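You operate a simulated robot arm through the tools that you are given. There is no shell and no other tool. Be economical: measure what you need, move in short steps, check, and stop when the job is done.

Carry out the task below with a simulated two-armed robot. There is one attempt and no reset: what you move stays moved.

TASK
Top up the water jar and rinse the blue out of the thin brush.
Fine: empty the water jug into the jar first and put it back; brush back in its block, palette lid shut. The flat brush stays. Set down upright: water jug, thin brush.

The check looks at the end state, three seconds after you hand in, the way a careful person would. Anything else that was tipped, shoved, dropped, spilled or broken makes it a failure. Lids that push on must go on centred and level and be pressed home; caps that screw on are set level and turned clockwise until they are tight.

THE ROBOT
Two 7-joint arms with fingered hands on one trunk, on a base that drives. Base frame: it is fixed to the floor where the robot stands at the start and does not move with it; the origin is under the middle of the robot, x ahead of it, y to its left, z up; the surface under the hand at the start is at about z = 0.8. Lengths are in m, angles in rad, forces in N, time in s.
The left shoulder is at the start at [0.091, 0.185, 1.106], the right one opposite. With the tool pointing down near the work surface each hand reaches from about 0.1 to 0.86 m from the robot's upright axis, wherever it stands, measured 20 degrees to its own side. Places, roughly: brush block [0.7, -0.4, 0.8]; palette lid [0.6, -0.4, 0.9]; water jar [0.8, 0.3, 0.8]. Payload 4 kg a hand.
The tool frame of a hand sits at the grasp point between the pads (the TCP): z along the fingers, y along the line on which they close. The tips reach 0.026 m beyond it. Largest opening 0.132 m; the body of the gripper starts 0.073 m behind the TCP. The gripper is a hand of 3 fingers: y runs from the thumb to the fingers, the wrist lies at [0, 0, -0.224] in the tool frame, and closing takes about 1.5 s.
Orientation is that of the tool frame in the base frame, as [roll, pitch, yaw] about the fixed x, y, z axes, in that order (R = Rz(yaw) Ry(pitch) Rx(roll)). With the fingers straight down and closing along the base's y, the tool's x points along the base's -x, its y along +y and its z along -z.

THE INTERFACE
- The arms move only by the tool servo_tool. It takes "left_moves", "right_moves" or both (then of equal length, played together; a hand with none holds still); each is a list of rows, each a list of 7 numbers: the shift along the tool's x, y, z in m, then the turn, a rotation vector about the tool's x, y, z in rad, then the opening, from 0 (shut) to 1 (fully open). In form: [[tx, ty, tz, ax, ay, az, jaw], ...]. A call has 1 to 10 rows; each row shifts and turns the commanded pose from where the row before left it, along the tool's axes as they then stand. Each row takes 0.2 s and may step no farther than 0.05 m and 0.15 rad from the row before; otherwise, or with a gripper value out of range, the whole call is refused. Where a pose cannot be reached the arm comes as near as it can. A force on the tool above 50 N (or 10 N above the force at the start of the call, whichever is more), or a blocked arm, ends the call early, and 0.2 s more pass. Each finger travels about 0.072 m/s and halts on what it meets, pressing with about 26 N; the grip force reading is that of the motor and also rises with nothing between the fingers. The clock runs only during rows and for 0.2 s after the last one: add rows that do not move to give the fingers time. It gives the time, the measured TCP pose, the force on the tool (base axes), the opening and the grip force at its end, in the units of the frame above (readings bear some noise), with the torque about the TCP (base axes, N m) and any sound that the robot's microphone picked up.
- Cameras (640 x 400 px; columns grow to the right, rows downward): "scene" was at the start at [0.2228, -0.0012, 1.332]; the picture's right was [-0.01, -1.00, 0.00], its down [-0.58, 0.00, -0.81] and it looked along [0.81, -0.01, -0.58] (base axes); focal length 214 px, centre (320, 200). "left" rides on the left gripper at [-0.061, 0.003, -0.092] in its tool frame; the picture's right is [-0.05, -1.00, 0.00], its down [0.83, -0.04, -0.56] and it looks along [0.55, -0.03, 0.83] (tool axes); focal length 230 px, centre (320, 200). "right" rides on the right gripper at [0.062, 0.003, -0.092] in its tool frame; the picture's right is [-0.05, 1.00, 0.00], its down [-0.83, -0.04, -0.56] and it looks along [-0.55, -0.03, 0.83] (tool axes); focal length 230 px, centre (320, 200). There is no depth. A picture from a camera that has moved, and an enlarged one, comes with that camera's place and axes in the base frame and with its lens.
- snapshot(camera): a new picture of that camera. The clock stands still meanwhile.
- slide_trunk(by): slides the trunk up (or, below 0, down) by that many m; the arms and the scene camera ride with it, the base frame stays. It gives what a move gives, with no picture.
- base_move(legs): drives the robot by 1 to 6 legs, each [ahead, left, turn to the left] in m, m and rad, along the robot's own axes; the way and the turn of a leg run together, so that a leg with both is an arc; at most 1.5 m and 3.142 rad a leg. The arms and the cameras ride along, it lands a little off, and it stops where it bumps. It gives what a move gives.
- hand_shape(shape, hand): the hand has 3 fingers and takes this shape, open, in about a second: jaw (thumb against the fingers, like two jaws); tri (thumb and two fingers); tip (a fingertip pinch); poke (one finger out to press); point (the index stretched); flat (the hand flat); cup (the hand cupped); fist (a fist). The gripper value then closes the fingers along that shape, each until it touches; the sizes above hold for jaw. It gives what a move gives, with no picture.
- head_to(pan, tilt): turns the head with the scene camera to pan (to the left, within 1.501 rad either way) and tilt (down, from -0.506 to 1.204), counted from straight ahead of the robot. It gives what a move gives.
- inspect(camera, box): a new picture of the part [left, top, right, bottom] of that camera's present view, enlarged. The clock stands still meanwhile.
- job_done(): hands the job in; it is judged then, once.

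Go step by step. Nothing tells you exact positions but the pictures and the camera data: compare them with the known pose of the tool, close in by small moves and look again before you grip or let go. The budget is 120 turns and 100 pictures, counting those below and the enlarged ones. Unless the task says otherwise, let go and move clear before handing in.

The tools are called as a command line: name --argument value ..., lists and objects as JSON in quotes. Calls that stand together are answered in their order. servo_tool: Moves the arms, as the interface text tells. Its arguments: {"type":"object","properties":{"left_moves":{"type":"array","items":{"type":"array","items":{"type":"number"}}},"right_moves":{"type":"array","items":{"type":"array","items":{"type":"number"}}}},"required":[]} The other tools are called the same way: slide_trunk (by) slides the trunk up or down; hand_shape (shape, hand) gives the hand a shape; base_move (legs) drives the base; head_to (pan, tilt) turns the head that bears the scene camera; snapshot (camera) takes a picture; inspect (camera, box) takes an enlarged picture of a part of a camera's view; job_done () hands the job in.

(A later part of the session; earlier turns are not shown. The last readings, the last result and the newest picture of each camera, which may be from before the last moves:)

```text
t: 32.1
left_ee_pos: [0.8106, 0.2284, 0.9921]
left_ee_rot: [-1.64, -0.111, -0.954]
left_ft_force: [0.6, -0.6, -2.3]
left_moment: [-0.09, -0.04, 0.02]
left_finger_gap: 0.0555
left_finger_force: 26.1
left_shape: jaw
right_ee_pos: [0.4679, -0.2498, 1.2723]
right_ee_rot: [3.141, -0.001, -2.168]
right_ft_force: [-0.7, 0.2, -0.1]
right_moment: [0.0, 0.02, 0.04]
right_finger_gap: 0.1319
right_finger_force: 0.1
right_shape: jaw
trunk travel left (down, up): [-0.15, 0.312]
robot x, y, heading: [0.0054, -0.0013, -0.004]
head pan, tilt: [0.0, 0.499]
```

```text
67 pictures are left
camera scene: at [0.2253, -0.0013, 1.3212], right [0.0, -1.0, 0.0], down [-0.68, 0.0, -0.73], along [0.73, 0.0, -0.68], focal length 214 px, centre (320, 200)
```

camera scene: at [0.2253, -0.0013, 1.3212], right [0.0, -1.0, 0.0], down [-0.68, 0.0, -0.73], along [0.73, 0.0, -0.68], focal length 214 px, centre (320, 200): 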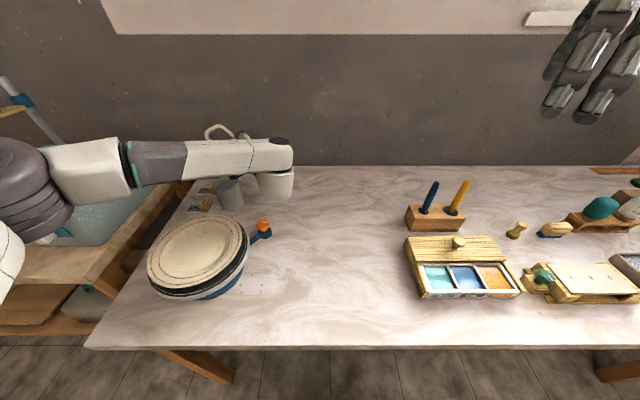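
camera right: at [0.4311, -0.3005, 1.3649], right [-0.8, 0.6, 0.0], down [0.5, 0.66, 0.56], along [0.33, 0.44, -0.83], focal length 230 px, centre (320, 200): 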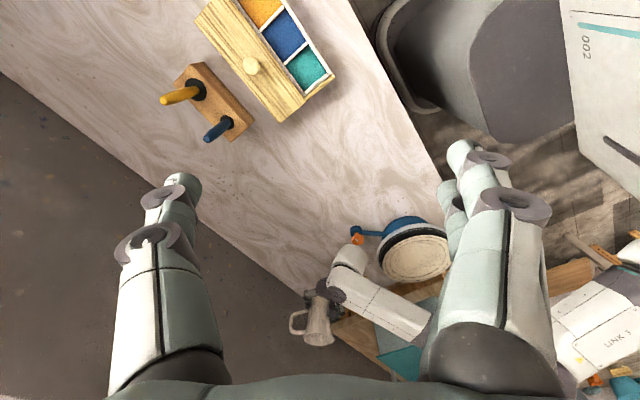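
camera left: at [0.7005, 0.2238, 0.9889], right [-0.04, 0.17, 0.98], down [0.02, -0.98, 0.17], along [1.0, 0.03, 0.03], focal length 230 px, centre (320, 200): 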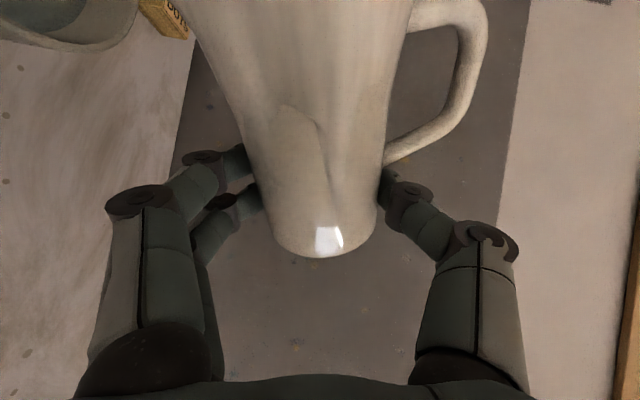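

The jug is nearly empty. I'll tip it to 130° and let it drain.

servo_tool --left_moves '[[-0.0049, -0.0063, 0, 0, 0, -0.0873, 0.1], [-0.0049, -0.0063, 0, 0, 0, -0.0873, 0.1], [-0.0049, -0.0063, 0, 0, 0, -0.0873, 0.1], [-0.005, -0.0063, 0, 0, 0, -0.0873, 0.1], [-0.005, -0.0063, 0, 0, 0, -0.0873, 0.1], [0, 0, 0, 0, 0, 0, 0.1], [0, 0, 0, 0, 0, 0, 0.1], [0, 0, 0, 0, 0, 0, 0.1], [0, 0, 0, 0, 0, 0, 0.1], [0, 0, 0, 0, 0, 0, 0.1]]'

servo_tool --left_moves '[[0, 0, 0, 0, 0, 0, 0.1], [0, 0, 0, 0, 0, 0, 0.1], [0, 0, 0, 0, 0, 0, 0.1], [0, 0, 0, 0, 0, 0, 0.1], [0, 0, 0, 0, 0, 0, 0.1], [0, 0, 0, 0, 0, 0, 0.1], [0, 0, 0, 0, 0, 0, 0.1], [0, 0, 0, 0, 0, 0, 0.1], [0, 0, 0, 0, 0, 0, 0.1], [0, 0, 0, 0, 0, 0, 0.1]]'

snapshot --camera "left"

inspect --camera "scene" --box '[170, 100, 330, 220]'

```text
t: 34.3
left_ee_pos: [0.7949, 0.2564, 1.0143]
left_ee_rot: [-1.653, -0.546, -0.922]
left_ft_force: [0.0, 0.1, -2.7]
left_moment: [-0.08, 0.01, 0.03]
left_finger_gap: 0.0551
left_finger_force: 26.0
left_shape: jaw
right_ee_pos: [0.4687, -0.2504, 1.2722]
right_ee_rot: [-3.141, -0.001, -2.164]
right_ft_force: [-0.1, -0.6, 0.0]
right_moment: [0.01, -0.01, -0.01]
right_finger_gap: 0.132
right_finger_force: 0.0
right_shape: jaw
trunk travel left (down, up): [-0.15, 0.312]
robot x, y, heading: [0.0064, -0.0026, 0.001]
head pan, tilt: [0.0, 0.499]
```

```text
t: 36.5
left_ee_pos: [0.7948, 0.2568, 1.015]
left_ee_rot: [-1.653, -0.546, -0.918]
left_ft_force: [-0.7, 0.8, -2.5]
left_moment: [-0.09, 0.04, 0.0]
left_finger_gap: 0.0549
left_finger_force: 26.1
left_shape: jaw
right_ee_pos: [0.4683, -0.2508, 1.2703]
right_ee_rot: [-3.142, 0.0, -2.166]
right_ft_force: [1.5, 0.1, -0.3]
right_moment: [0.01, -0.02, -0.03]
right_finger_gap: 0.1318
right_finger_force: 0.0
right_shape: jaw
trunk travel left (down, up): [-0.15, 0.312]
robot x, y, heading: [0.0073, -0.0027, -0.004]
head pan, tilt: [0.0, 0.499]
```

```text
66 pictures are left
camera left: at [0.6879, 0.2426, 0.9858], right [-0.27, 0.5, 0.82], down [-0.04, -0.86, 0.51], along [0.96, 0.11, 0.25], focal length 230 px, centre (320, 200)
```

left: 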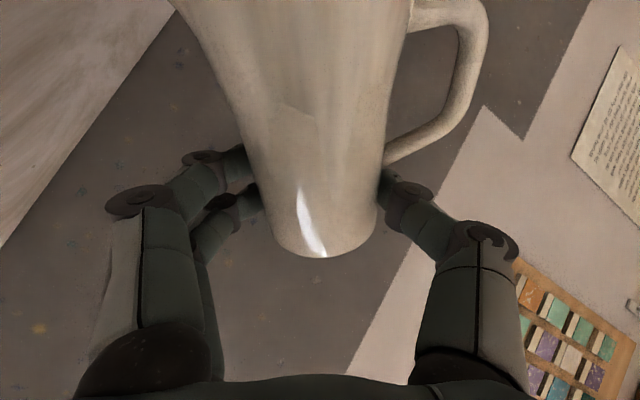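

```text
3.33 times, centred on (250, 160) of scene
camera zoom: at [0.2254, -0.0013, 1.3211], right [0.0, -1.0, 0.0], down [-0.68, 0.0, -0.73], along [0.73, 0.0, -0.68], focal length 715 px, centre (553, 333)
```

zoom: 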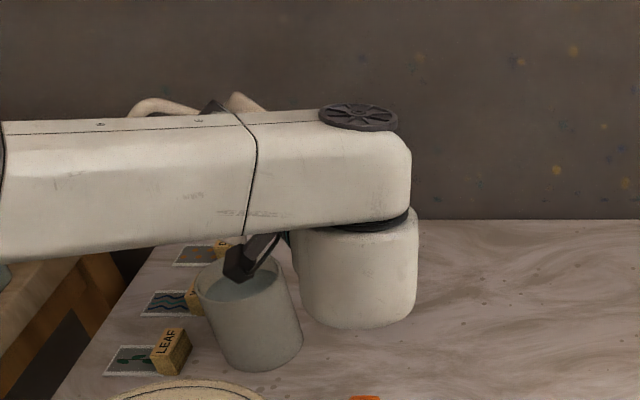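

The jug is drained (force steady at about 2.5 N) and the jar is fuller, still below its rim. I'll turn the jug upright in place.

servo_tool --left_moves '[[0, 0, 0, 0, 0, 0.142, 0.1], [0, 0, 0, 0, 0, 0.142, 0.1], [0, 0, 0, 0, 0, 0.142, 0.1], [0, 0, 0, 0, 0, 0.142, 0.1], [0, 0, 0, 0, 0, 0.142, 0.1], [0, 0, 0, 0, 0, 0.142, 0.1], [0, 0, 0, 0, 0, 0.142, 0.1], [0, 0, 0, 0, 0, 0.142, 0.1]]'

servo_tool --left_moves '[[0, 0, 0, 0, 0, 0.142, 0.1], [0, 0, 0, 0, 0, 0.142, 0.1], [0, 0, 0, 0, 0, 0.142, 0.1], [0, 0, 0, 0, 0, 0.142, 0.1], [0, 0, 0, 0, 0, 0.142, 0.1], [0, 0, 0, 0, 0, 0.142, 0.1], [0, 0, 0, 0, 0, 0.142, 0.1], [0, 0, 0, 0, 0, 0.14, 0.1], [0, 0, 0, 0, 0, 0, 0.1]]'

snapshot --camera "left"

```text
t: 38.3
left_ee_pos: [0.7939, 0.2562, 1.0135]
left_ee_rot: [-1.655, 0.59, -1.01]
left_ft_force: [-0.6, -0.5, -2.8]
left_moment: [-0.07, 0.05, 0.03]
left_finger_gap: 0.0552
left_finger_force: 25.8
left_shape: jaw
right_ee_pos: [0.467, -0.2498, 1.2728]
right_ee_rot: [3.142, 0.0, -2.167]
right_ft_force: [0.8, 0.5, -0.4]
right_moment: [-0.02, 0.02, -0.02]
right_finger_gap: 0.1317
right_finger_force: 0.1
right_shape: jaw
trunk travel left (down, up): [-0.15, 0.312]
robot x, y, heading: [0.0105, -0.0007, -0.003]
head pan, tilt: [0.0, 0.499]
```

```text
t: 40.3
left_ee_pos: [0.7932, 0.2555, 1.0148]
left_ee_rot: [1.998, 1.402, 2.602]
left_ft_force: [-0.1, -0.2, -2.8]
left_moment: [-0.05, 0.12, -0.02]
left_finger_gap: 0.0549
left_finger_force: 25.9
left_shape: jaw
right_ee_pos: [0.4694, -0.25, 1.2719]
right_ee_rot: [3.14, -0.001, -2.166]
right_ft_force: [0.8, -0.3, 0.8]
right_moment: [0.01, 0.03, 0.03]
right_finger_gap: 0.1318
right_finger_force: 0.0
right_shape: jaw
trunk travel left (down, up): [-0.15, 0.312]
robot x, y, heading: [0.0077, 0.001, -0.005]
head pan, tilt: [0.0, 0.499]
```

```text
64 pictures are left
camera left: at [0.7255, 0.1995, 1.0821], right [0.56, -0.82, -0.1], down [-0.55, -0.28, -0.79], along [0.62, 0.5, -0.61], focal length 230 px, centre (320, 200)
```

left: 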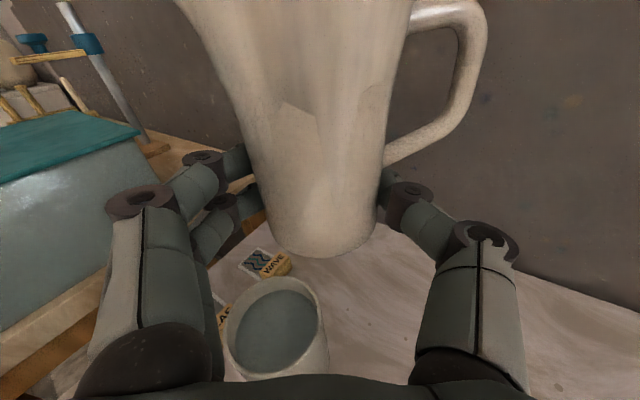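

The jar is now well filled and the jug is upright. I'll take the jug back the way it came.

servo_tool --left_moves '[[0.0058, -0.0166, -0.0276, 0, 0, 0, 0.1], [0.0058, -0.0166, -0.0276, 0, 0, 0, 0.1], [0.0058, -0.0166, -0.0276, 0, 0, 0, 0.1], [0.0058, -0.0166, -0.0276, 0, 0, 0, 0.1], [0.0058, -0.0166, -0.0276, 0, 0, 0, 0.1], [0.0058, -0.0166, -0.0276, 0, 0, 0, 0.1], [0.0058, -0.0166, -0.0276, 0, 0, 0, 0.1], [0.0058, -0.0166, -0.0276, 0, 0, 0, 0.1]]'

servo_tool --left_moves '[[0, 0, 0, 0.1204, -0.0182, 0.0084, 0.1], [0, 0, 0, 0.1204, -0.0182, 0.0084, 0.1], [0, 0, 0, 0.1204, -0.0182, 0.0084, 0.1], [0, 0, 0, 0.1204, -0.0182, 0.0084, 0.1], [0, 0, 0, 0.1204, -0.0182, 0.0084, 0.1], [0, 0, 0, 0, 0, 0, 0.1]]'

base_move --legs '[[-0.22, 0, 0]]'

snapshot --camera "scene"

```text
t: 42.1
left_ee_pos: [0.6788, 0.025, 0.9629]
left_ee_rot: [1.995, 1.401, 2.596]
left_ft_force: [0.3, -0.4, -1.9]
left_moment: [-0.05, 0.09, 0.01]
left_finger_gap: 0.0551
left_finger_force: 25.7
left_shape: jaw
right_ee_pos: [0.4676, -0.2516, 1.272]
right_ee_rot: [-3.141, 0.002, -2.166]
right_ft_force: [0.4, -0.5, -0.1]
right_moment: [0.03, 0.02, 0.03]
right_finger_gap: 0.1318
right_finger_force: 0.1
right_shape: jaw
trunk travel left (down, up): [-0.15, 0.312]
robot x, y, heading: [0.0089, -0.0007, -0.005]
head pan, tilt: [0.0, 0.499]
```

```text
t: 43.5
left_ee_pos: [0.6813, 0.0258, 0.9631]
left_ee_rot: [2.018, 1.403, 2.009]
left_ft_force: [-0.8, -0.2, -2.7]
left_moment: [0.01, 0.06, -0.02]
left_finger_gap: 0.0549
left_finger_force: 26.2
left_shape: jaw
right_ee_pos: [0.4685, -0.2499, 1.2714]
right_ee_rot: [-3.141, 0.0, -2.166]
right_ft_force: [-0.3, 0.5, -0.4]
right_moment: [0.0, 0.04, -0.04]
right_finger_gap: 0.1319
right_finger_force: 0.1
right_shape: jaw
trunk travel left (down, up): [-0.15, 0.312]
robot x, y, heading: [0.011, -0.0026, -0.005]
head pan, tilt: [0.0, 0.499]
```

```text
t: 45.2
left_ee_pos: [0.4583, 0.0261, 0.9636]
left_ee_rot: [2.016, 1.403, 2.008]
left_ft_force: [0.0, 1.0, -1.9]
left_moment: [0.0, 0.08, 0.0]
left_finger_gap: 0.0549
left_finger_force: 26.1
left_shape: jaw
right_ee_pos: [0.2477, -0.2495, 1.2713]
right_ee_rot: [-3.141, 0.0, -2.167]
right_ft_force: [-0.7, 0.4, -0.3]
right_moment: [0.02, 0.0, -0.04]
right_finger_gap: 0.1321
right_finger_force: 0.1
right_shape: jaw
trunk travel left (down, up): [-0.15, 0.312]
robot x, y, heading: [-0.215, -0.003, -0.01]
head pan, tilt: [0.0, 0.499]
```

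```text
63 pictures are left
camera scene: at [0.0036, -0.0008, 1.321], right [0.0, -1.0, 0.0], down [-0.68, 0.0, -0.73], along [0.73, 0.0, -0.68], focal length 214 px, centre (320, 200)
```

scene: 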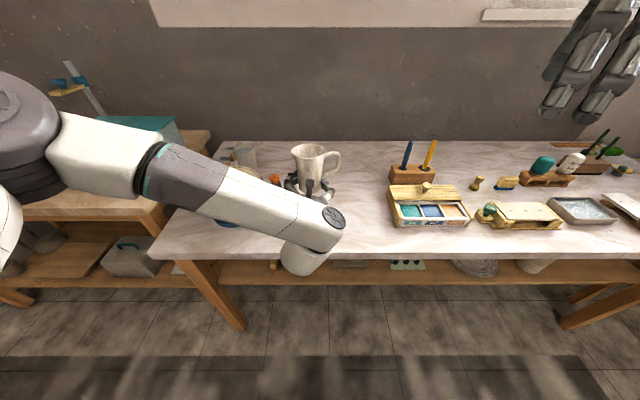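

I'm back over the jug's old spot. I'll lower it to just above the table, then gently touch down.

servo_tool --left_moves '[[0.0197, -0.0034, 0.001, 0, 0, 0, 0.1], [0.0197, -0.0034, 0.001, 0, 0, 0, 0.1], [0.0197, -0.0034, 0.001, 0, 0, 0, 0.1], [0.0197, -0.0034, 0.001, 0, 0, 0, 0.1], [0.0197, -0.0034, 0.001, 0, 0, 0, 0.1], [0.0197, -0.0034, 0.001, 0, 0, 0, 0.1], [0.003, -0.0005, 0, 0, 0, 0, 0.1], [0.003, -0.0005, 0, 0, 0, 0, 0.1], [0, 0, 0, 0, 0, 0, 0.1]]'

snapshot --camera "left"

```text
t: 47.2
left_ee_pos: [0.4551, 0.0236, 0.8368]
left_ee_rot: [2.015, 1.404, 2.007]
left_ft_force: [0.1, 0.7, -2.0]
left_moment: [-0.01, 0.09, -0.04]
left_finger_gap: 0.0551
left_finger_force: 25.8
left_shape: jaw
right_ee_pos: [0.2467, -0.2494, 1.2711]
right_ee_rot: [3.14, 0.002, -2.165]
right_ft_force: [0.0, 0.0, -0.2]
right_moment: [-0.01, 0.03, 0.02]
right_finger_gap: 0.1319
right_finger_force: 0.0
right_shape: jaw
trunk travel left (down, up): [-0.15, 0.312]
robot x, y, heading: [-0.2147, 0.0008, -0.007]
head pan, tilt: [0.0, 0.499]
```

```text
62 pictures are left
camera left: at [0.3683, 0.0168, 0.9048], right [-0.01, -0.99, -0.1], down [-0.61, 0.08, -0.79], along [0.79, 0.05, -0.61], focal length 230 px, centre (320, 200)
```

left: 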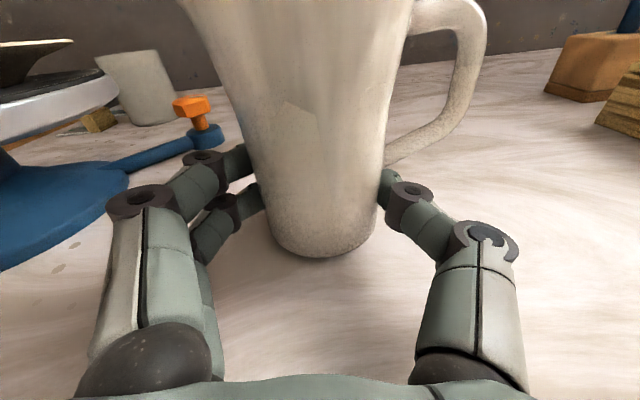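

servo_tool --left_moves '[[0.0015, -0.0002, 0, 0, 0, 0, 0.1], [0.001, -0.0002, 0, 0, 0, 0, 0.1], [0.001, 0, 0, 0, 0, 0, 0.1], [0, 0, 0, 0, 0, 0, 0.1]]'

```text
t: 48.2
left_ee_pos: [0.456, 0.0249, 0.8322]
left_ee_rot: [2.007, 1.403, 2.002]
left_ft_force: [-1.3, 0.9, 1.0]
left_moment: [-0.07, -0.03, -0.03]
left_finger_gap: 0.055
left_finger_force: 25.9
left_shape: jaw
right_ee_pos: [0.2468, -0.2494, 1.271]
right_ee_rot: [-3.141, -0.001, -2.164]
right_ft_force: [-0.5, -0.3, -0.3]
right_moment: [0.0, -0.01, 0.02]
right_finger_gap: 0.1319
right_finger_force: 0.1
right_shape: jaw
trunk travel left (down, up): [-0.15, 0.312]
robot x, y, heading: [-0.2173, -0.0009, -0.002]
head pan, tilt: [0.0, 0.499]
```

The load is on the table. I'll open slowly and check before backing off.

servo_tool --left_moves '[[0, 0, 0, 0, 0, 0, 0.45], [0, 0, 0, 0, 0, 0, 0.5], [0, 0, 0, 0, 0, 0, 0.6], [0, 0, 0, 0, 0, 0, 0.8], [0, 0, 0, 0, 0, 0, 1], [0, 0, 0, 0, 0, 0, 1], [0, 0, 0, 0, 0, 0, 1]]'

snapshot --camera "left"

```text
t: 49.8
left_ee_pos: [0.4556, 0.025, 0.8339]
left_ee_rot: [2.012, 1.404, 2.005]
left_ft_force: [0.5, 0.2, -0.4]
left_moment: [0.01, -0.03, -0.02]
left_finger_gap: 0.1318
left_finger_force: 0.0
left_shape: jaw
right_ee_pos: [0.2466, -0.2486, 1.2717]
right_ee_rot: [3.141, 0.0, -2.167]
right_ft_force: [-0.1, 0.0, 0.5]
right_moment: [-0.03, -0.01, 0.02]
right_finger_gap: 0.1317
right_finger_force: 0.1
right_shape: jaw
trunk travel left (down, up): [-0.15, 0.312]
robot x, y, heading: [-0.2155, 0.0026, 0.0]
head pan, tilt: [0.0, 0.499]
```

```text
61 pictures are left
camera left: at [0.3678, 0.0171, 0.9015], right [-0.01, -0.99, -0.1], down [-0.61, 0.08, -0.79], along [0.79, 0.05, -0.61], focal length 230 px, centre (320, 200)
```

left: 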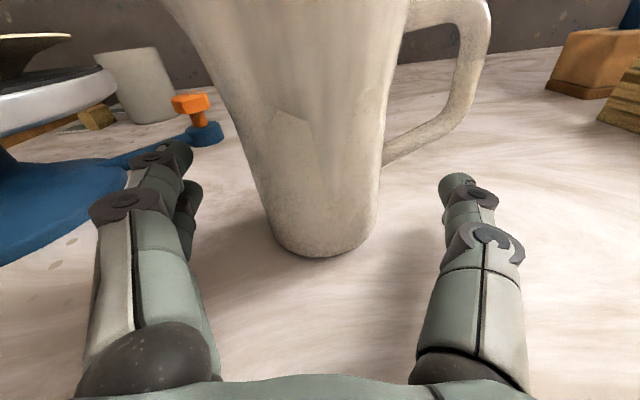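

The jug stands upright where it was. I'll back the left hand out, raise it and park it.

servo_tool --left_moves '[[0, 0, -0.035, 0, 0, 0, 1], [0, 0, -0.035, 0, 0, 0, 1], [0, 0, -0.035, 0, 0, 0, 1], [0, 0, -0.035, 0, 0, 0, 1], [-0.045, 0, 0, 0, 0, 0, 1], [-0.045, 0.01, 0, 0, 0, -0.05, 1], [-0.045, 0.01, 0, 0, 0, -0.05, 1], [-0.045, 0.02, 0, 0, 0, -0.05, 1], [-0.045, 0.03, 0, 0, 0, 0, 1], [-0.045, 0.03, 0, 0, 0, 0, 1]]' --right_moves '[[0, 0, 0, 0, 0, 0, 1], [0, 0, 0, 0, 0, 0, 1], [0, 0, 0, 0, 0, 0, 1], [0, 0, 0, 0, 0, 0.14, 1], [0, 0, 0, 0, 0, 0.14, 1], [0, 0, 0, 0, 0, 0.14, 1], [0, 0, 0, 0, 0, 0.14, 1], [0, 0, 0, 0, 0, 0.14, 1], [0, 0, 0, 0, 0, 0.14, 1], [0, 0, 0, 0, 0, 0.14, 1]]'

servo_tool --left_moves '[[-0.04, 0.03, 0, 0, 0, 0, 1], [-0.04, 0.03, 0, 0, 0, 0, 1], [0, 0.03, 0, 0, 0, 0, 1]]'

base_move --legs '[[0.22, 0, 0]]'

snapshot --camera "scene"

snapshot --camera "right"

```text
refused: row 9 steps farther than a row can; nothing moved
```

```text
t: 50.6
left_ee_pos: [0.4629, 0.1047, 0.9252]
left_ee_rot: [2.016, 1.403, 2.01]
left_ft_force: [-0.8, 0.4, 0.0]
left_moment: [-0.04, -0.01, -0.02]
left_finger_gap: 0.1317
left_finger_force: 0.1
left_shape: jaw
right_ee_pos: [0.247, -0.2491, 1.272]
right_ee_rot: [3.141, 0.001, -2.168]
right_ft_force: [-0.1, 0.1, 0.4]
right_moment: [0.02, -0.04, -0.01]
right_finger_gap: 0.1319
right_finger_force: 0.2
right_shape: jaw
trunk travel left (down, up): [-0.15, 0.312]
robot x, y, heading: [-0.214, 0.0016, -0.004]
head pan, tilt: [0.0, 0.499]
```

```text
t: 52.3
left_ee_pos: [0.6821, 0.1041, 0.927]
left_ee_rot: [2.013, 1.403, 2.004]
left_ft_force: [-0.5, 0.9, -0.3]
left_moment: [-0.03, 0.0, 0.0]
left_finger_gap: 0.1321
left_finger_force: 0.1
left_shape: jaw
right_ee_pos: [0.4652, -0.2509, 1.2719]
right_ee_rot: [3.141, 0.0, -2.167]
right_ft_force: [-0.5, -0.4, 0.3]
right_moment: [-0.01, 0.04, -0.01]
right_finger_gap: 0.1319
right_finger_force: 0.1
right_shape: jaw
trunk travel left (down, up): [-0.15, 0.312]
robot x, y, heading: [0.0017, -0.0002, 0.0]
head pan, tilt: [0.0, 0.499]
```

```text
60 pictures are left
camera scene: at [0.2228, -0.0014, 1.3214], right [0.0, -1.0, 0.0], down [-0.68, 0.0, -0.73], along [0.73, 0.0, -0.68], focal length 214 px, centre (320, 200)
```

scene: 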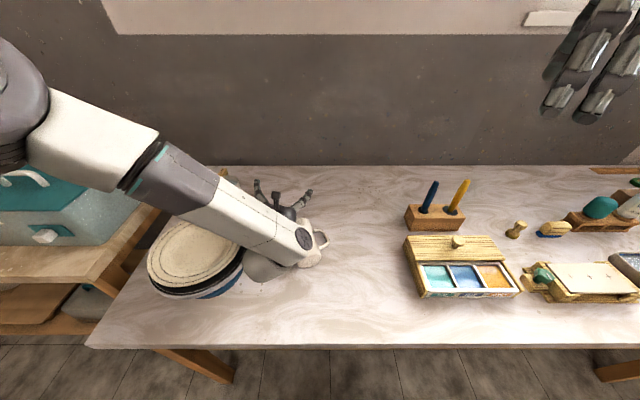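

```text
59 pictures are left
camera right: at [0.4283, -0.2998, 1.3654], right [-0.8, 0.6, 0.0], down [0.5, 0.66, 0.56], along [0.34, 0.44, -0.83], focal length 230 px, centre (320, 200)
```

right: 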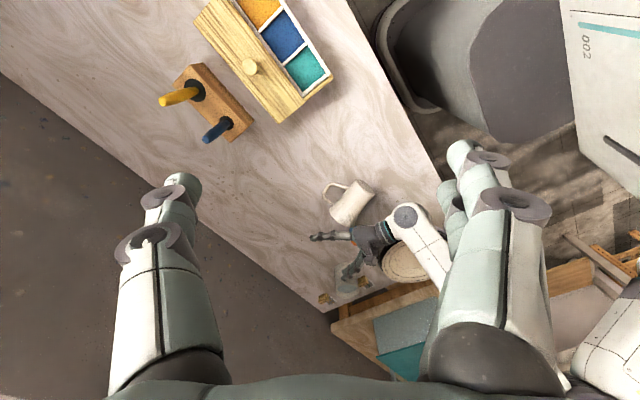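

The first call was refused, but the later ones still ran, so the hand left the jug by an unplanned path. I must check the jug before anything else.

inspect --camera "right" --box '[270, 140, 460, 310]'

inspect --camera "scene" --box '[220, 160, 360, 310]'

snapshot --camera "left"

```text
2.35 times, centred on (365, 225) of right
camera zoom: at [0.4283, -0.2998, 1.3654], right [-0.8, 0.6, 0.0], down [0.5, 0.66, 0.56], along [0.34, 0.44, -0.83], focal length 541 px, centre (214, 141)
```

zoom: 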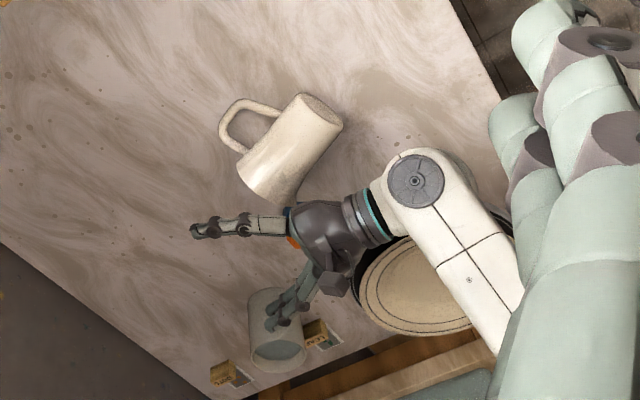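

```text
2.67 times, centred on (290, 235) of scene
camera zoom: at [0.2228, -0.0014, 1.3214], right [0.0, -1.0, 0.0], down [-0.68, 0.0, -0.73], along [0.73, 0.0, -0.68], focal length 572 px, centre (400, 107)
```

zoom: 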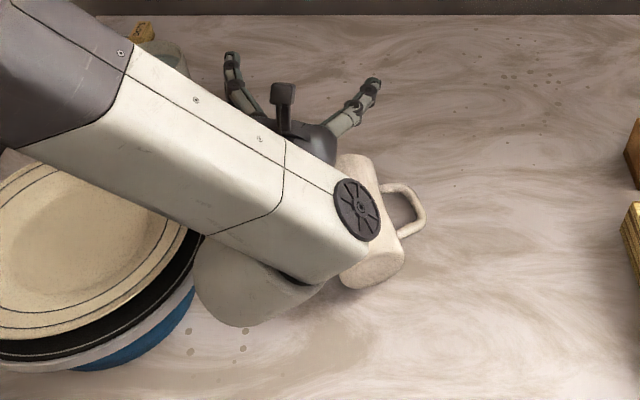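

```text
56 pictures are left
camera left: at [0.5944, 0.0955, 0.9946], right [-0.01, -0.99, -0.1], down [-0.61, 0.08, -0.79], along [0.79, 0.05, -0.61], focal length 230 px, centre (320, 200)
```

left: 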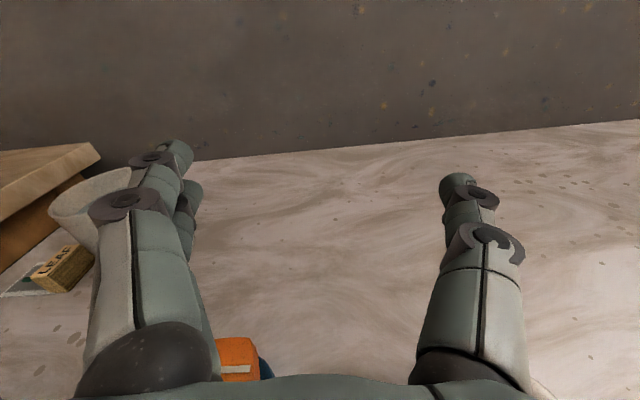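

The jug was tipped over as the hand left. It's empty and lies with its mouth away from me. I'll raise the left arm clear first, then stand the jug up again.

servo_tool --left_moves '[[-0.04, 0, 0, 0, 0, 0, 1], [-0.04, 0, 0, 0, 0, 0, 1], [-0.04, 0, 0, 0, 0, 0, 1], [-0.04, 0, 0, 0, 0, 0, 1], [-0.04, 0, 0, 0, 0, 0, 1], [-0.04, 0, 0, 0, 0, 0, 1], [-0.04, 0, 0, 0, 0, 0, 1]]'

snapshot --camera "scene"

```text
t: 53.9
left_ee_pos: [0.702, 0.062, 1.2028]
left_ee_rot: [2.011, 1.403, 2.004]
left_ft_force: [0.1, -0.5, -0.1]
left_moment: [-0.01, 0.02, 0.04]
left_finger_gap: 0.1317
left_finger_force: 0.1
left_shape: jaw
right_ee_pos: [0.4659, -0.2504, 1.2711]
right_ee_rot: [3.141, -0.001, -2.167]
right_ft_force: [-0.3, -0.6, -0.6]
right_moment: [-0.01, -0.07, 0.0]
right_finger_gap: 0.1314
right_finger_force: 0.0
right_shape: jaw
trunk travel left (down, up): [-0.15, 0.312]
robot x, y, heading: [0.0066, 0.0006, -0.005]
head pan, tilt: [0.0, 0.499]
```

```text
55 pictures are left
camera scene: at [0.2225, -0.0015, 1.3213], right [0.0, -1.0, 0.0], down [-0.68, 0.0, -0.73], along [0.73, 0.0, -0.68], focal length 214 px, centre (320, 200)
```

scene: 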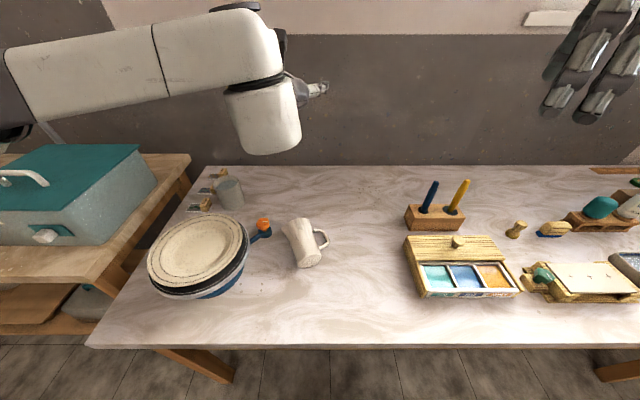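

inspect --camera "scene" --box '[250, 190, 370, 290]'

inspect --camera "right" --box '[290, 150, 450, 290]'

```text
4.00 times, centred on (310, 240) of scene
camera zoom: at [0.2225, -0.0015, 1.3213], right [0.0, -1.0, 0.0], down [-0.68, 0.0, -0.73], along [0.73, 0.0, -0.68], focal length 858 px, centre (360, 40)
```

zoom: 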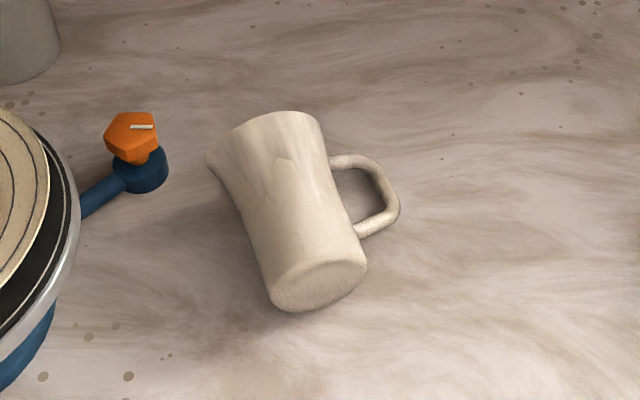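

```text
2.86 times, centred on (370, 220) of right
camera zoom: at [0.4281, -0.2999, 1.3652], right [-0.8, 0.6, 0.0], down [0.5, 0.66, 0.56], along [0.34, 0.44, -0.83], focal length 657 px, centre (177, 143)
```

zoom: 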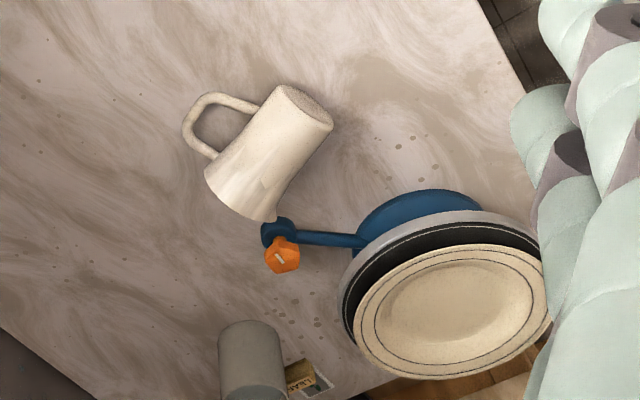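

The jug lies with its base centre near (0.519, 0.024) and its mouth near (0.627, 0.066), so its axis is about 21° left of straight ahead. I'll back up, point the left hand down across its lower body, grip, and turn it upright.

base_move --legs '[[-0.2, 0, 0]]'

servo_tool --left_moves '[[0, 0, 0, 0, 0, -0.15, 1], [0, 0, 0, 0, 0.15, 0, 1], [0, 0, 0, 0, 0.15, 0, 1], [0, 0, 0, 0, 0.15, 0, 1], [0, 0, 0, 0, 0.15, 0, 1], [0, 0, 0, 0, 0.15, 0, 1], [0, 0, 0, 0, 0.15, 0, 1], [0, 0, 0, 0, 0.15, 0, 1], [0, 0, 0, 0, 0.15, 0, 1], [0, 0, 0, 0, 0.15, 0, 1]]'

```text
t: 55.5
left_ee_pos: [0.5024, 0.0586, 1.2028]
left_ee_rot: [2.015, 1.404, 2.004]
left_ft_force: [0.4, 0.4, -0.1]
left_moment: [0.03, 0.01, -0.01]
left_finger_gap: 0.132
left_finger_force: 0.1
left_shape: jaw
right_ee_pos: [0.2649, -0.2513, 1.2733]
right_ee_rot: [-3.141, 0.0, -2.169]
right_ft_force: [0.4, -0.7, -0.1]
right_moment: [-0.01, 0.0, -0.01]
right_finger_gap: 0.1319
right_finger_force: 0.0
right_shape: jaw
trunk travel left (down, up): [-0.15, 0.312]
robot x, y, heading: [-0.1951, 0.0026, -0.007]
head pan, tilt: [0.0, 0.499]
```

```text
t: 57.7
left_ee_pos: [0.5033, 0.0575, 1.2017]
left_ee_rot: [3.14, 0.146, 3.135]
left_ft_force: [0.9, -0.6, 0.6]
left_moment: [0.0, 0.02, 0.02]
left_finger_gap: 0.1318
left_finger_force: 0.1
left_shape: jaw
right_ee_pos: [0.2655, -0.251, 1.2712]
right_ee_rot: [3.14, 0.002, -2.17]
right_ft_force: [0.7, -0.6, -0.6]
right_moment: [0.0, 0.02, -0.01]
right_finger_gap: 0.1316
right_finger_force: 0.0
right_shape: jaw
trunk travel left (down, up): [-0.15, 0.312]
robot x, y, heading: [-0.1937, -0.0001, -0.003]
head pan, tilt: [0.0, 0.499]
```

servo_tool --left_moves '[[0, 0, 0, 0, 0.146, 0, 1], [0, 0, 0, 0, 0, -0.122, 1], [0, 0, 0, 0, 0, -0.122, 1], [0, 0, 0, 0, 0, -0.122, 1], [-0.0074, -0.0075, 0.045, 0, 0, 0, 1], [-0.0074, -0.0075, 0.045, 0, 0, 0, 1], [-0.0074, -0.0075, 0.045, 0, 0, 0, 1], [-0.0074, -0.0075, 0.045, 0, 0, 0, 1], [-0.0074, -0.0075, 0.045, 0, 0, 0, 1], [0, 0, 0.02, 0, 0, 0, 1]]'

snapshot --camera "left"

inspect --camera "scene" --box '[240, 130, 380, 240]'

```text
t: 59.9
left_ee_pos: [0.553, 0.0403, 0.9584]
left_ee_rot: [3.141, 0.003, -2.782]
left_ft_force: [-0.6, -1.2, -0.7]
left_moment: [-0.04, -0.02, 0.0]
left_finger_gap: 0.132
left_finger_force: 0.1
left_shape: jaw
right_ee_pos: [0.2655, -0.2514, 1.2719]
right_ee_rot: [-3.141, 0.001, -2.17]
right_ft_force: [0.1, 0.7, 0.6]
right_moment: [-0.04, 0.02, -0.02]
right_finger_gap: 0.1319
right_finger_force: 0.1
right_shape: jaw
trunk travel left (down, up): [-0.15, 0.312]
robot x, y, heading: [-0.1961, -0.0005, -0.003]
head pan, tilt: [0.0, 0.499]
```

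```text
52 pictures are left
camera left: at [0.6088, 0.0636, 1.0511], right [0.4, -0.92, 0.0], down [-0.76, -0.33, 0.55], along [-0.51, -0.22, -0.83], focal length 230 px, centre (320, 200)
```

left: 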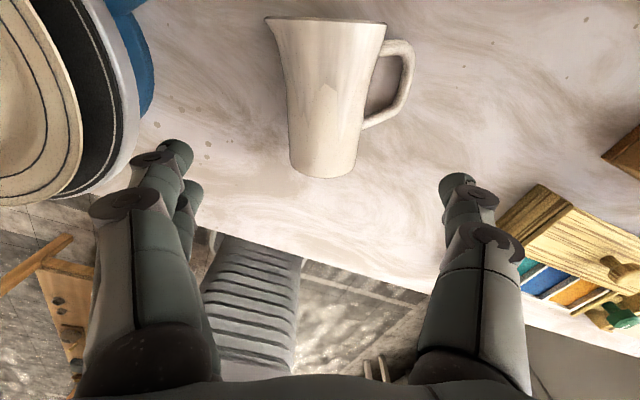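

```text
3.64 times, centred on (310, 185) of scene
camera zoom: at [0.0231, -0.0006, 1.3213], right [-0.01, -1.0, 0.0], down [-0.68, 0.0, -0.73], along [0.73, 0.0, -0.68], focal length 780 px, centre (356, 254)
```

zoom: 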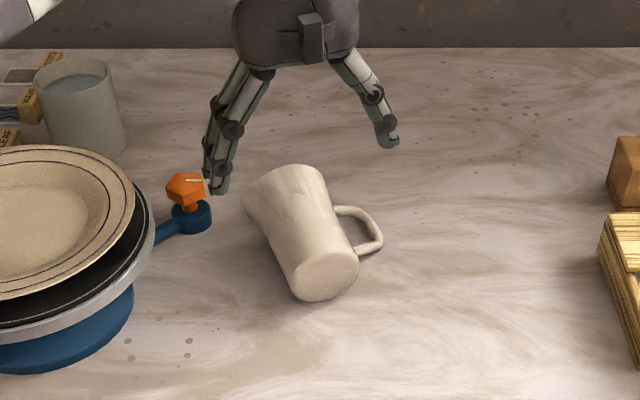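

The hand is lined up with the jug's axis. I'll shift a few millimetres towards its base and go down around it.

servo_tool --left_moves '[[0.0097, -0.0037, 0.03, 0, 0, 0, 1], [0, 0, 0.03, 0, 0, 0, 1], [0, 0, 0.025, 0, 0, 0, 1], [0, 0, 0.02, 0, 0, 0, 1], [0, 0, 0.013, 0, 0, 0, 1], [0, 0, 0, 0, 0, 0, 1]]'

snapshot --camera "left"

inspect --camera "scene" --box '[240, 130, 380, 240]'

```text
t: 61.3
left_ee_pos: [0.5446, 0.0305, 0.8408]
left_ee_rot: [-3.141, 0.005, -2.782]
left_ft_force: [0.0, 0.4, -0.3]
left_moment: [-0.04, 0.0, 0.0]
left_finger_gap: 0.1321
left_finger_force: 0.0
left_shape: jaw
right_ee_pos: [0.2651, -0.2505, 1.2719]
right_ee_rot: [3.141, 0.002, -2.171]
right_ft_force: [-0.3, 0.3, -0.8]
right_moment: [0.02, 0.04, -0.04]
right_finger_gap: 0.132
right_finger_force: 0.0
right_shape: jaw
trunk travel left (down, up): [-0.15, 0.312]
robot x, y, heading: [-0.1952, 0.002, -0.009]
head pan, tilt: [0.0, 0.499]
```

```text
50 pictures are left
camera left: at [0.6008, 0.0548, 0.9337], right [0.4, -0.92, 0.0], down [-0.76, -0.33, 0.55], along [-0.51, -0.22, -0.83], focal length 230 px, centre (320, 200)
```

left: 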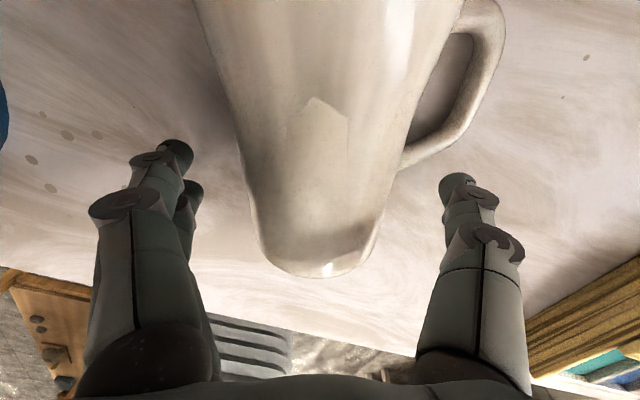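

```text
3.64 times, centred on (310, 185) of scene
camera zoom: at [0.023, -0.0013, 1.3213], right [-0.01, -1.0, 0.0], down [-0.68, 0.0, -0.73], along [0.73, 0.0, -0.68], focal length 780 px, centre (356, 254)
```

zoom: 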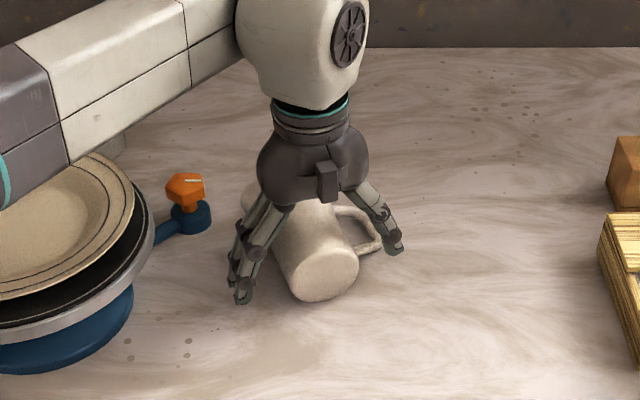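

The fingers straddle the jug below the handle. I'll close.

servo_tool --left_moves '[[0.004, 0, 0.005, 0, 0, 0, 1], [0, 0, 0, 0, 0, 0, 0.7], [0, 0, 0, 0, 0, 0, 0.6], [0, 0, 0, 0, 0, 0, 0.5], [0, 0, 0, 0, 0, 0, 0.4], [0, 0, 0, 0, 0, 0, 0.2], [0, 0, 0, 0, 0, 0, 0.1], [0, 0, 0, 0, 0, 0, 0.1], [0, 0, 0, 0, 0, 0, 0.1]]'

snapshot --camera "left"

```text
t: 63.3
left_ee_pos: [0.542, 0.0302, 0.8352]
left_ee_rot: [-3.14, 0.003, -2.781]
left_ft_force: [-0.2, 0.6, 0.6]
left_moment: [-0.02, 0.0, 0.02]
left_finger_gap: 0.0496
left_finger_force: 25.6
left_shape: jaw
right_ee_pos: [0.2659, -0.2513, 1.2724]
right_ee_rot: [3.141, 0.001, -2.167]
right_ft_force: [0.5, 0.3, -0.7]
right_moment: [-0.01, -0.01, 0.01]
right_finger_gap: 0.1323
right_finger_force: 0.0
right_shape: jaw
trunk travel left (down, up): [-0.15, 0.312]
robot x, y, heading: [-0.196, -0.0021, -0.005]
head pan, tilt: [0.0, 0.499]
```

```text
48 pictures are left
camera left: at [0.5973, 0.0537, 0.928], right [0.4, -0.92, 0.0], down [-0.76, -0.33, 0.55], along [-0.51, -0.22, -0.83], focal length 230 px, centre (320, 200)
```

left: 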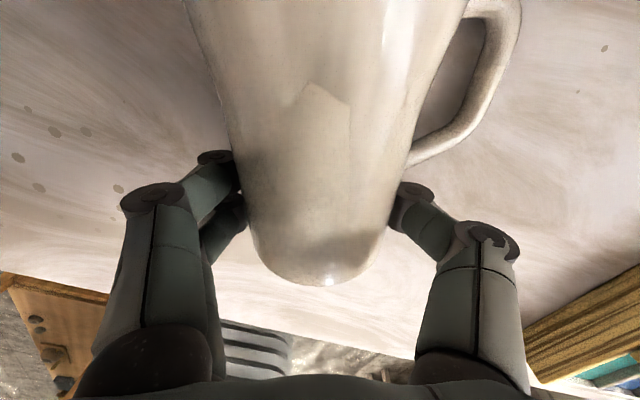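

Gripped. I'll lift it straight up and look.

servo_tool --left_moves '[[0, 0, -0.01, 0, 0, 0, 0.1], [0, 0, -0.02, 0, 0, 0, 0.1], [0, 0, -0.03, 0, 0, 0, 0.1], [0, 0, -0.03, 0, 0, 0, 0.1], [0, 0, -0.03, 0, 0, 0, 0.1], [0, 0, -0.03, 0, 0, 0, 0.1], [0, 0, 0, 0, 0, 0, 0.1]]'

inspect --camera "scene" --box '[240, 100, 380, 220]'

```text
t: 64.9
left_ee_pos: [0.5405, 0.0295, 0.9831]
left_ee_rot: [-3.141, 0.003, -2.78]
left_ft_force: [0.4, -0.2, -2.8]
left_moment: [-0.01, 0.1, -0.01]
left_finger_gap: 0.0498
left_finger_force: 26.1
left_shape: jaw
right_ee_pos: [0.2658, -0.2495, 1.2709]
right_ee_rot: [3.141, 0.0, -2.169]
right_ft_force: [0.4, 0.3, 0.1]
right_moment: [0.02, 0.04, 0.01]
right_finger_gap: 0.1318
right_finger_force: 0.1
right_shape: jaw
trunk travel left (down, up): [-0.15, 0.312]
robot x, y, heading: [-0.1957, -0.0001, -0.004]
head pan, tilt: [0.0, 0.499]
```

```text
3.33 times, centred on (310, 160) of scene
camera zoom: at [0.024, -0.001, 1.321], right [-0.01, -1.0, 0.0], down [-0.68, 0.0, -0.73], along [0.73, 0.0, -0.68], focal length 715 px, centre (353, 333)
```

zoom: 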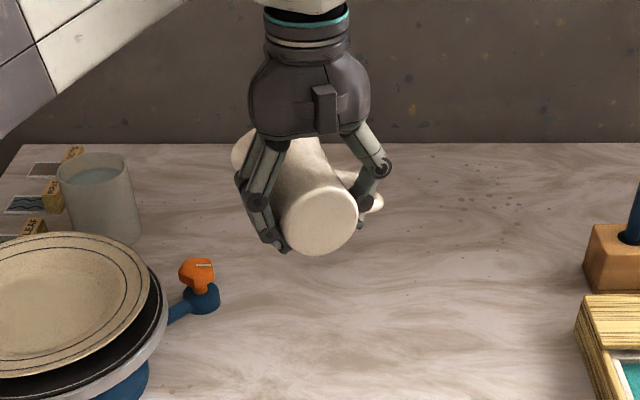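

It's held firmly, base towards me. Now I'll pitch the hand so the mouth turns up.

servo_tool --left_moves '[[0, 0, 0, 0, -0.15, 0, 0.1], [0, 0, 0, 0, -0.15, 0, 0.1], [0, 0, 0, 0, -0.15, 0, 0.1], [0, 0, 0, 0, -0.15, 0, 0.1], [0, 0, 0, 0, -0.15, 0, 0.1], [0, 0, 0, 0, -0.15, 0, 0.1], [0, 0, 0, 0, -0.15, 0, 0.1], [0, 0, 0, 0, -0.15, 0, 0.1], [0, 0, 0, 0, -0.15, 0, 0.1], [0, 0, 0, 0, -0.15, 0, 0.1]]'

snapshot --camera "scene"

snapshot --camera "left"

```text
t: 67.1
left_ee_pos: [0.5398, 0.03, 0.9842]
left_ee_rot: [3.138, 1.504, -2.783]
left_ft_force: [0.5, 0.5, -2.7]
left_moment: [-0.04, 0.03, 0.01]
left_finger_gap: 0.0497
left_finger_force: 25.5
left_shape: jaw
right_ee_pos: [0.2657, -0.2514, 1.2716]
right_ee_rot: [3.14, 0.0, -2.17]
right_ft_force: [0.5, -0.4, 0.1]
right_moment: [0.04, 0.01, 0.0]
right_finger_gap: 0.1317
right_finger_force: 0.1
right_shape: jaw
trunk travel left (down, up): [-0.15, 0.312]
robot x, y, heading: [-0.1942, -0.0037, -0.003]
head pan, tilt: [0.0, 0.499]
```

```text
46 pictures are left
camera scene: at [0.0238, -0.0017, 1.321], right [-0.01, -1.0, 0.0], down [-0.68, 0.0, -0.73], along [0.73, 0.0, -0.68], focal length 214 px, centre (320, 200)
```

scene: 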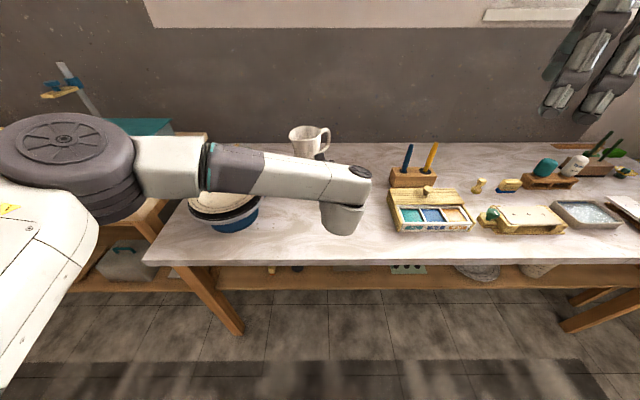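

```text
45 pictures are left
camera left: at [0.4571, 0.0002, 1.0518], right [0.36, -0.93, 0.05], down [-0.55, -0.25, -0.79], along [0.75, 0.25, -0.61], focal length 230 px, centre (320, 200)
```

left: 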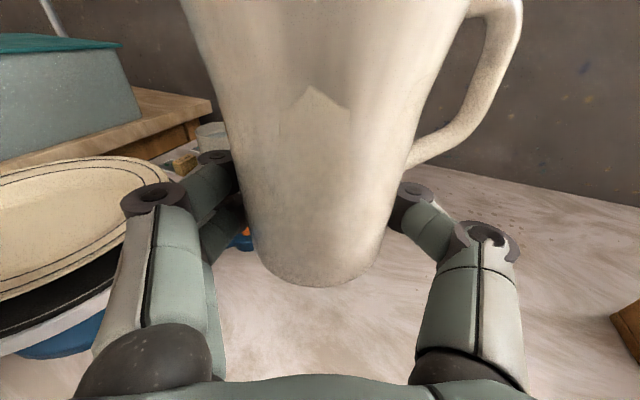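

The jug is upright again. I'll check its tilt and handle direction closely.

inspect --camera "scene" --box '[270, 110, 350, 170]'

```text
6.67 times, centred on (310, 140) of scene
camera zoom: at [0.0238, -0.0017, 1.321], right [-0.01, -1.0, 0.0], down [-0.68, 0.0, -0.73], along [0.73, 0.0, -0.68], focal length 1430 px, centre (387, 600)
```

zoom: 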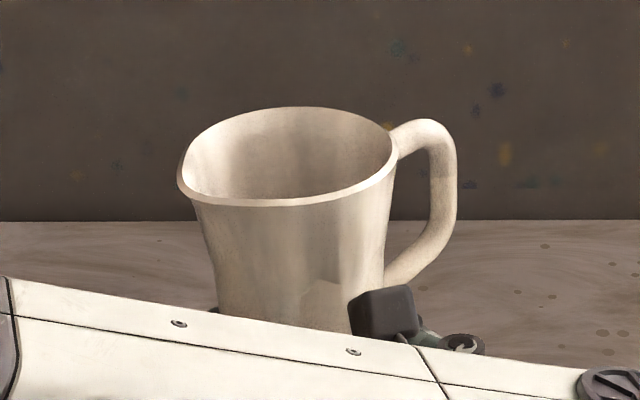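

The jug is upright, its handle about 18° towards the back, close to its first heading. I'll trim the yaw and lower it over its old place (0.466, 0.024).

servo_tool --left_moves '[[0, 0, 0, 0.12, 0, 0.008, 0.1], [0.0213, 0.0016, -0.0101, 0, 0, 0, 0.1], [0.0213, 0.0016, -0.0101, 0, 0, 0, 0.1], [0.0213, 0.0016, -0.0101, 0, 0, 0, 0.1], [0.0213, 0.0016, -0.0101, 0, 0, 0, 0.1], [0.0213, 0.0016, -0.0101, 0, 0, 0, 0.1], [0.0213, 0.0016, -0.0101, 0, 0, 0, 0.1], [0.0213, 0.0016, -0.0101, 0, 0, 0, 0.1], [0, 0, 0, 0, 0, 0, 0.1]]'

snapshot --camera "left"

inspect --camera "scene" --box '[250, 140, 370, 260]'

```text
t: 69.1
left_ee_pos: [0.4598, 0.0219, 0.8396]
left_ee_rot: [-3.14, 1.504, -2.901]
left_ft_force: [0.2, -1.0, -4.0]
left_moment: [0.06, 0.01, 0.0]
left_finger_gap: 0.0494
left_finger_force: 26.2
left_shape: jaw
right_ee_pos: [0.2661, -0.2501, 1.2724]
right_ee_rot: [-3.142, 0.0, -2.169]
right_ft_force: [-0.2, -0.5, 0.4]
right_moment: [0.01, 0.01, 0.02]
right_finger_gap: 0.1318
right_finger_force: 0.1
right_shape: jaw
trunk travel left (down, up): [-0.15, 0.312]
robot x, y, heading: [-0.1967, 0.0032, -0.006]
head pan, tilt: [0.0, 0.499]
```

```text
43 pictures are left
camera left: at [0.3729, 0.0025, 0.9064], right [0.24, -0.97, 0.05], down [-0.58, -0.19, -0.79], along [0.78, 0.16, -0.61], focal length 230 px, centre (320, 200)
```

left: 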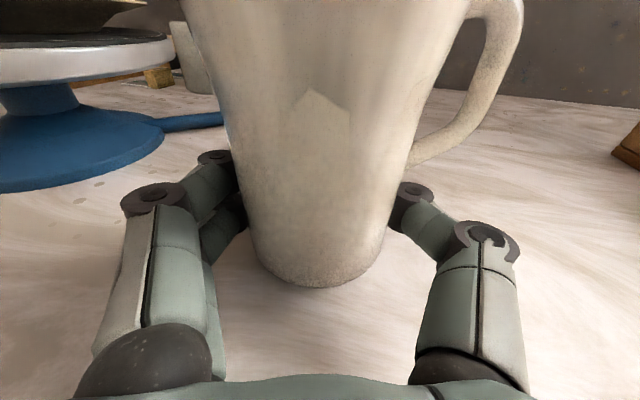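

```text
3.33 times, centred on (310, 200) of scene
camera zoom: at [0.0232, -0.0011, 1.3212], right [-0.01, -1.0, 0.0], down [-0.68, 0.0, -0.73], along [0.73, 0.0, -0.68], focal length 715 px, centre (353, 200)
```

zoom: 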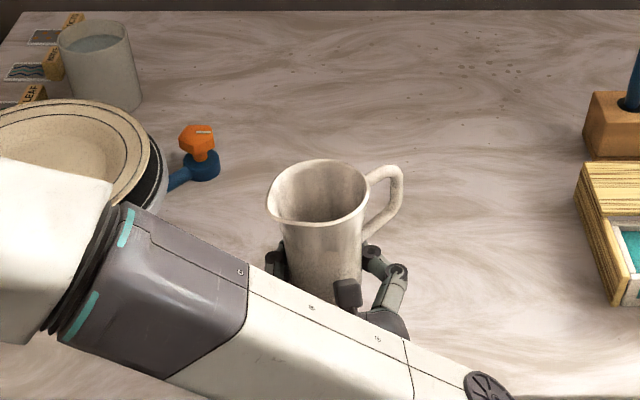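

Nearly there. I'll trim the yaw a little more and lower the last centimetre.

servo_tool --left_moves '[[0, 0, 0, 0.12, 0, 0.008, 0.1], [0.003, 0, 0.0002, 0, 0, 0, 0.1], [0.003, 0, 0.0002, 0, 0, 0, 0.1], [0.003, 0, 0.0002, 0, 0, 0, 0.1], [0, 0, 0, 0, 0, 0, 0.1]]'

```text
t: 70.3
left_ee_pos: [0.4592, 0.021, 0.83]
left_ee_rot: [3.136, 1.504, -3.03]
left_ft_force: [1.1, 0.4, -2.9]
left_moment: [0.01, -0.02, 0.03]
left_finger_gap: 0.0497
left_finger_force: 26.0
left_shape: jaw
right_ee_pos: [0.2665, -0.2514, 1.2704]
right_ee_rot: [-3.14, 0.0, -2.17]
right_ft_force: [0.6, 0.7, -0.6]
right_moment: [0.01, -0.02, -0.04]
right_finger_gap: 0.1322
right_finger_force: 0.1
right_shape: jaw
trunk travel left (down, up): [-0.15, 0.312]
robot x, y, heading: [-0.1943, 0.002, -0.003]
head pan, tilt: [0.0, 0.499]
```

servo_tool --left_moves '[[0.0015, 0, 0, 0, 0, 0, 0.1], [0.0015, 0, 0, 0, 0, 0, 0.1], [0, 0, 0, 0, 0, 0, 0.1]]'

snapshot --camera "left"

```text
t: 71.1
left_ee_pos: [0.4585, 0.0221, 0.8266]
left_ee_rot: [3.134, 1.503, -3.027]
left_ft_force: [0.6, -0.8, -2.8]
left_moment: [0.01, -0.01, 0.01]
left_finger_gap: 0.0497
left_finger_force: 26.1
left_shape: jaw
right_ee_pos: [0.2654, -0.2516, 1.2712]
right_ee_rot: [3.141, -0.001, -2.168]
right_ft_force: [0.0, 0.2, 0.2]
right_moment: [0.01, 0.0, -0.01]
right_finger_gap: 0.1319
right_finger_force: 0.1
right_shape: jaw
trunk travel left (down, up): [-0.15, 0.312]
robot x, y, heading: [-0.1938, 0.0029, -0.007]
head pan, tilt: [0.0, 0.499]
```

```text
41 pictures are left
camera left: at [0.3707, 0.0134, 0.8958], right [0.12, -0.99, 0.05], down [-0.6, -0.12, -0.79], along [0.79, 0.07, -0.61], focal length 230 px, centre (320, 200)
```

left: 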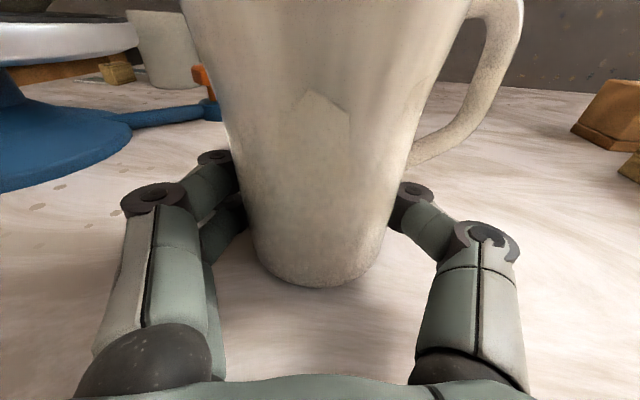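

servo_tool --left_moves '[[0.0015, 0, 0, 0, 0, 0, 0.1], [0.001, 0, 0, 0, 0, 0, 0.1], [0, 0, 0, 0, 0, 0, 0.1]]'

```text
t: 71.9
left_ee_pos: [0.4587, 0.022, 0.825]
left_ee_rot: [3.135, 1.504, -3.028]
left_ft_force: [-0.1, -0.7, -2.7]
left_moment: [-0.01, 0.05, -0.01]
left_finger_gap: 0.0495
left_finger_force: 26.4
left_shape: jaw
right_ee_pos: [0.2651, -0.2511, 1.2709]
right_ee_rot: [-3.142, -0.001, -2.169]
right_ft_force: [-0.3, 0.1, 0.1]
right_moment: [-0.03, 0.04, -0.01]
right_finger_gap: 0.1318
right_finger_force: 0.0
right_shape: jaw
trunk travel left (down, up): [-0.15, 0.312]
robot x, y, heading: [-0.1963, 0.0026, -0.004]
head pan, tilt: [0.0, 0.499]
```

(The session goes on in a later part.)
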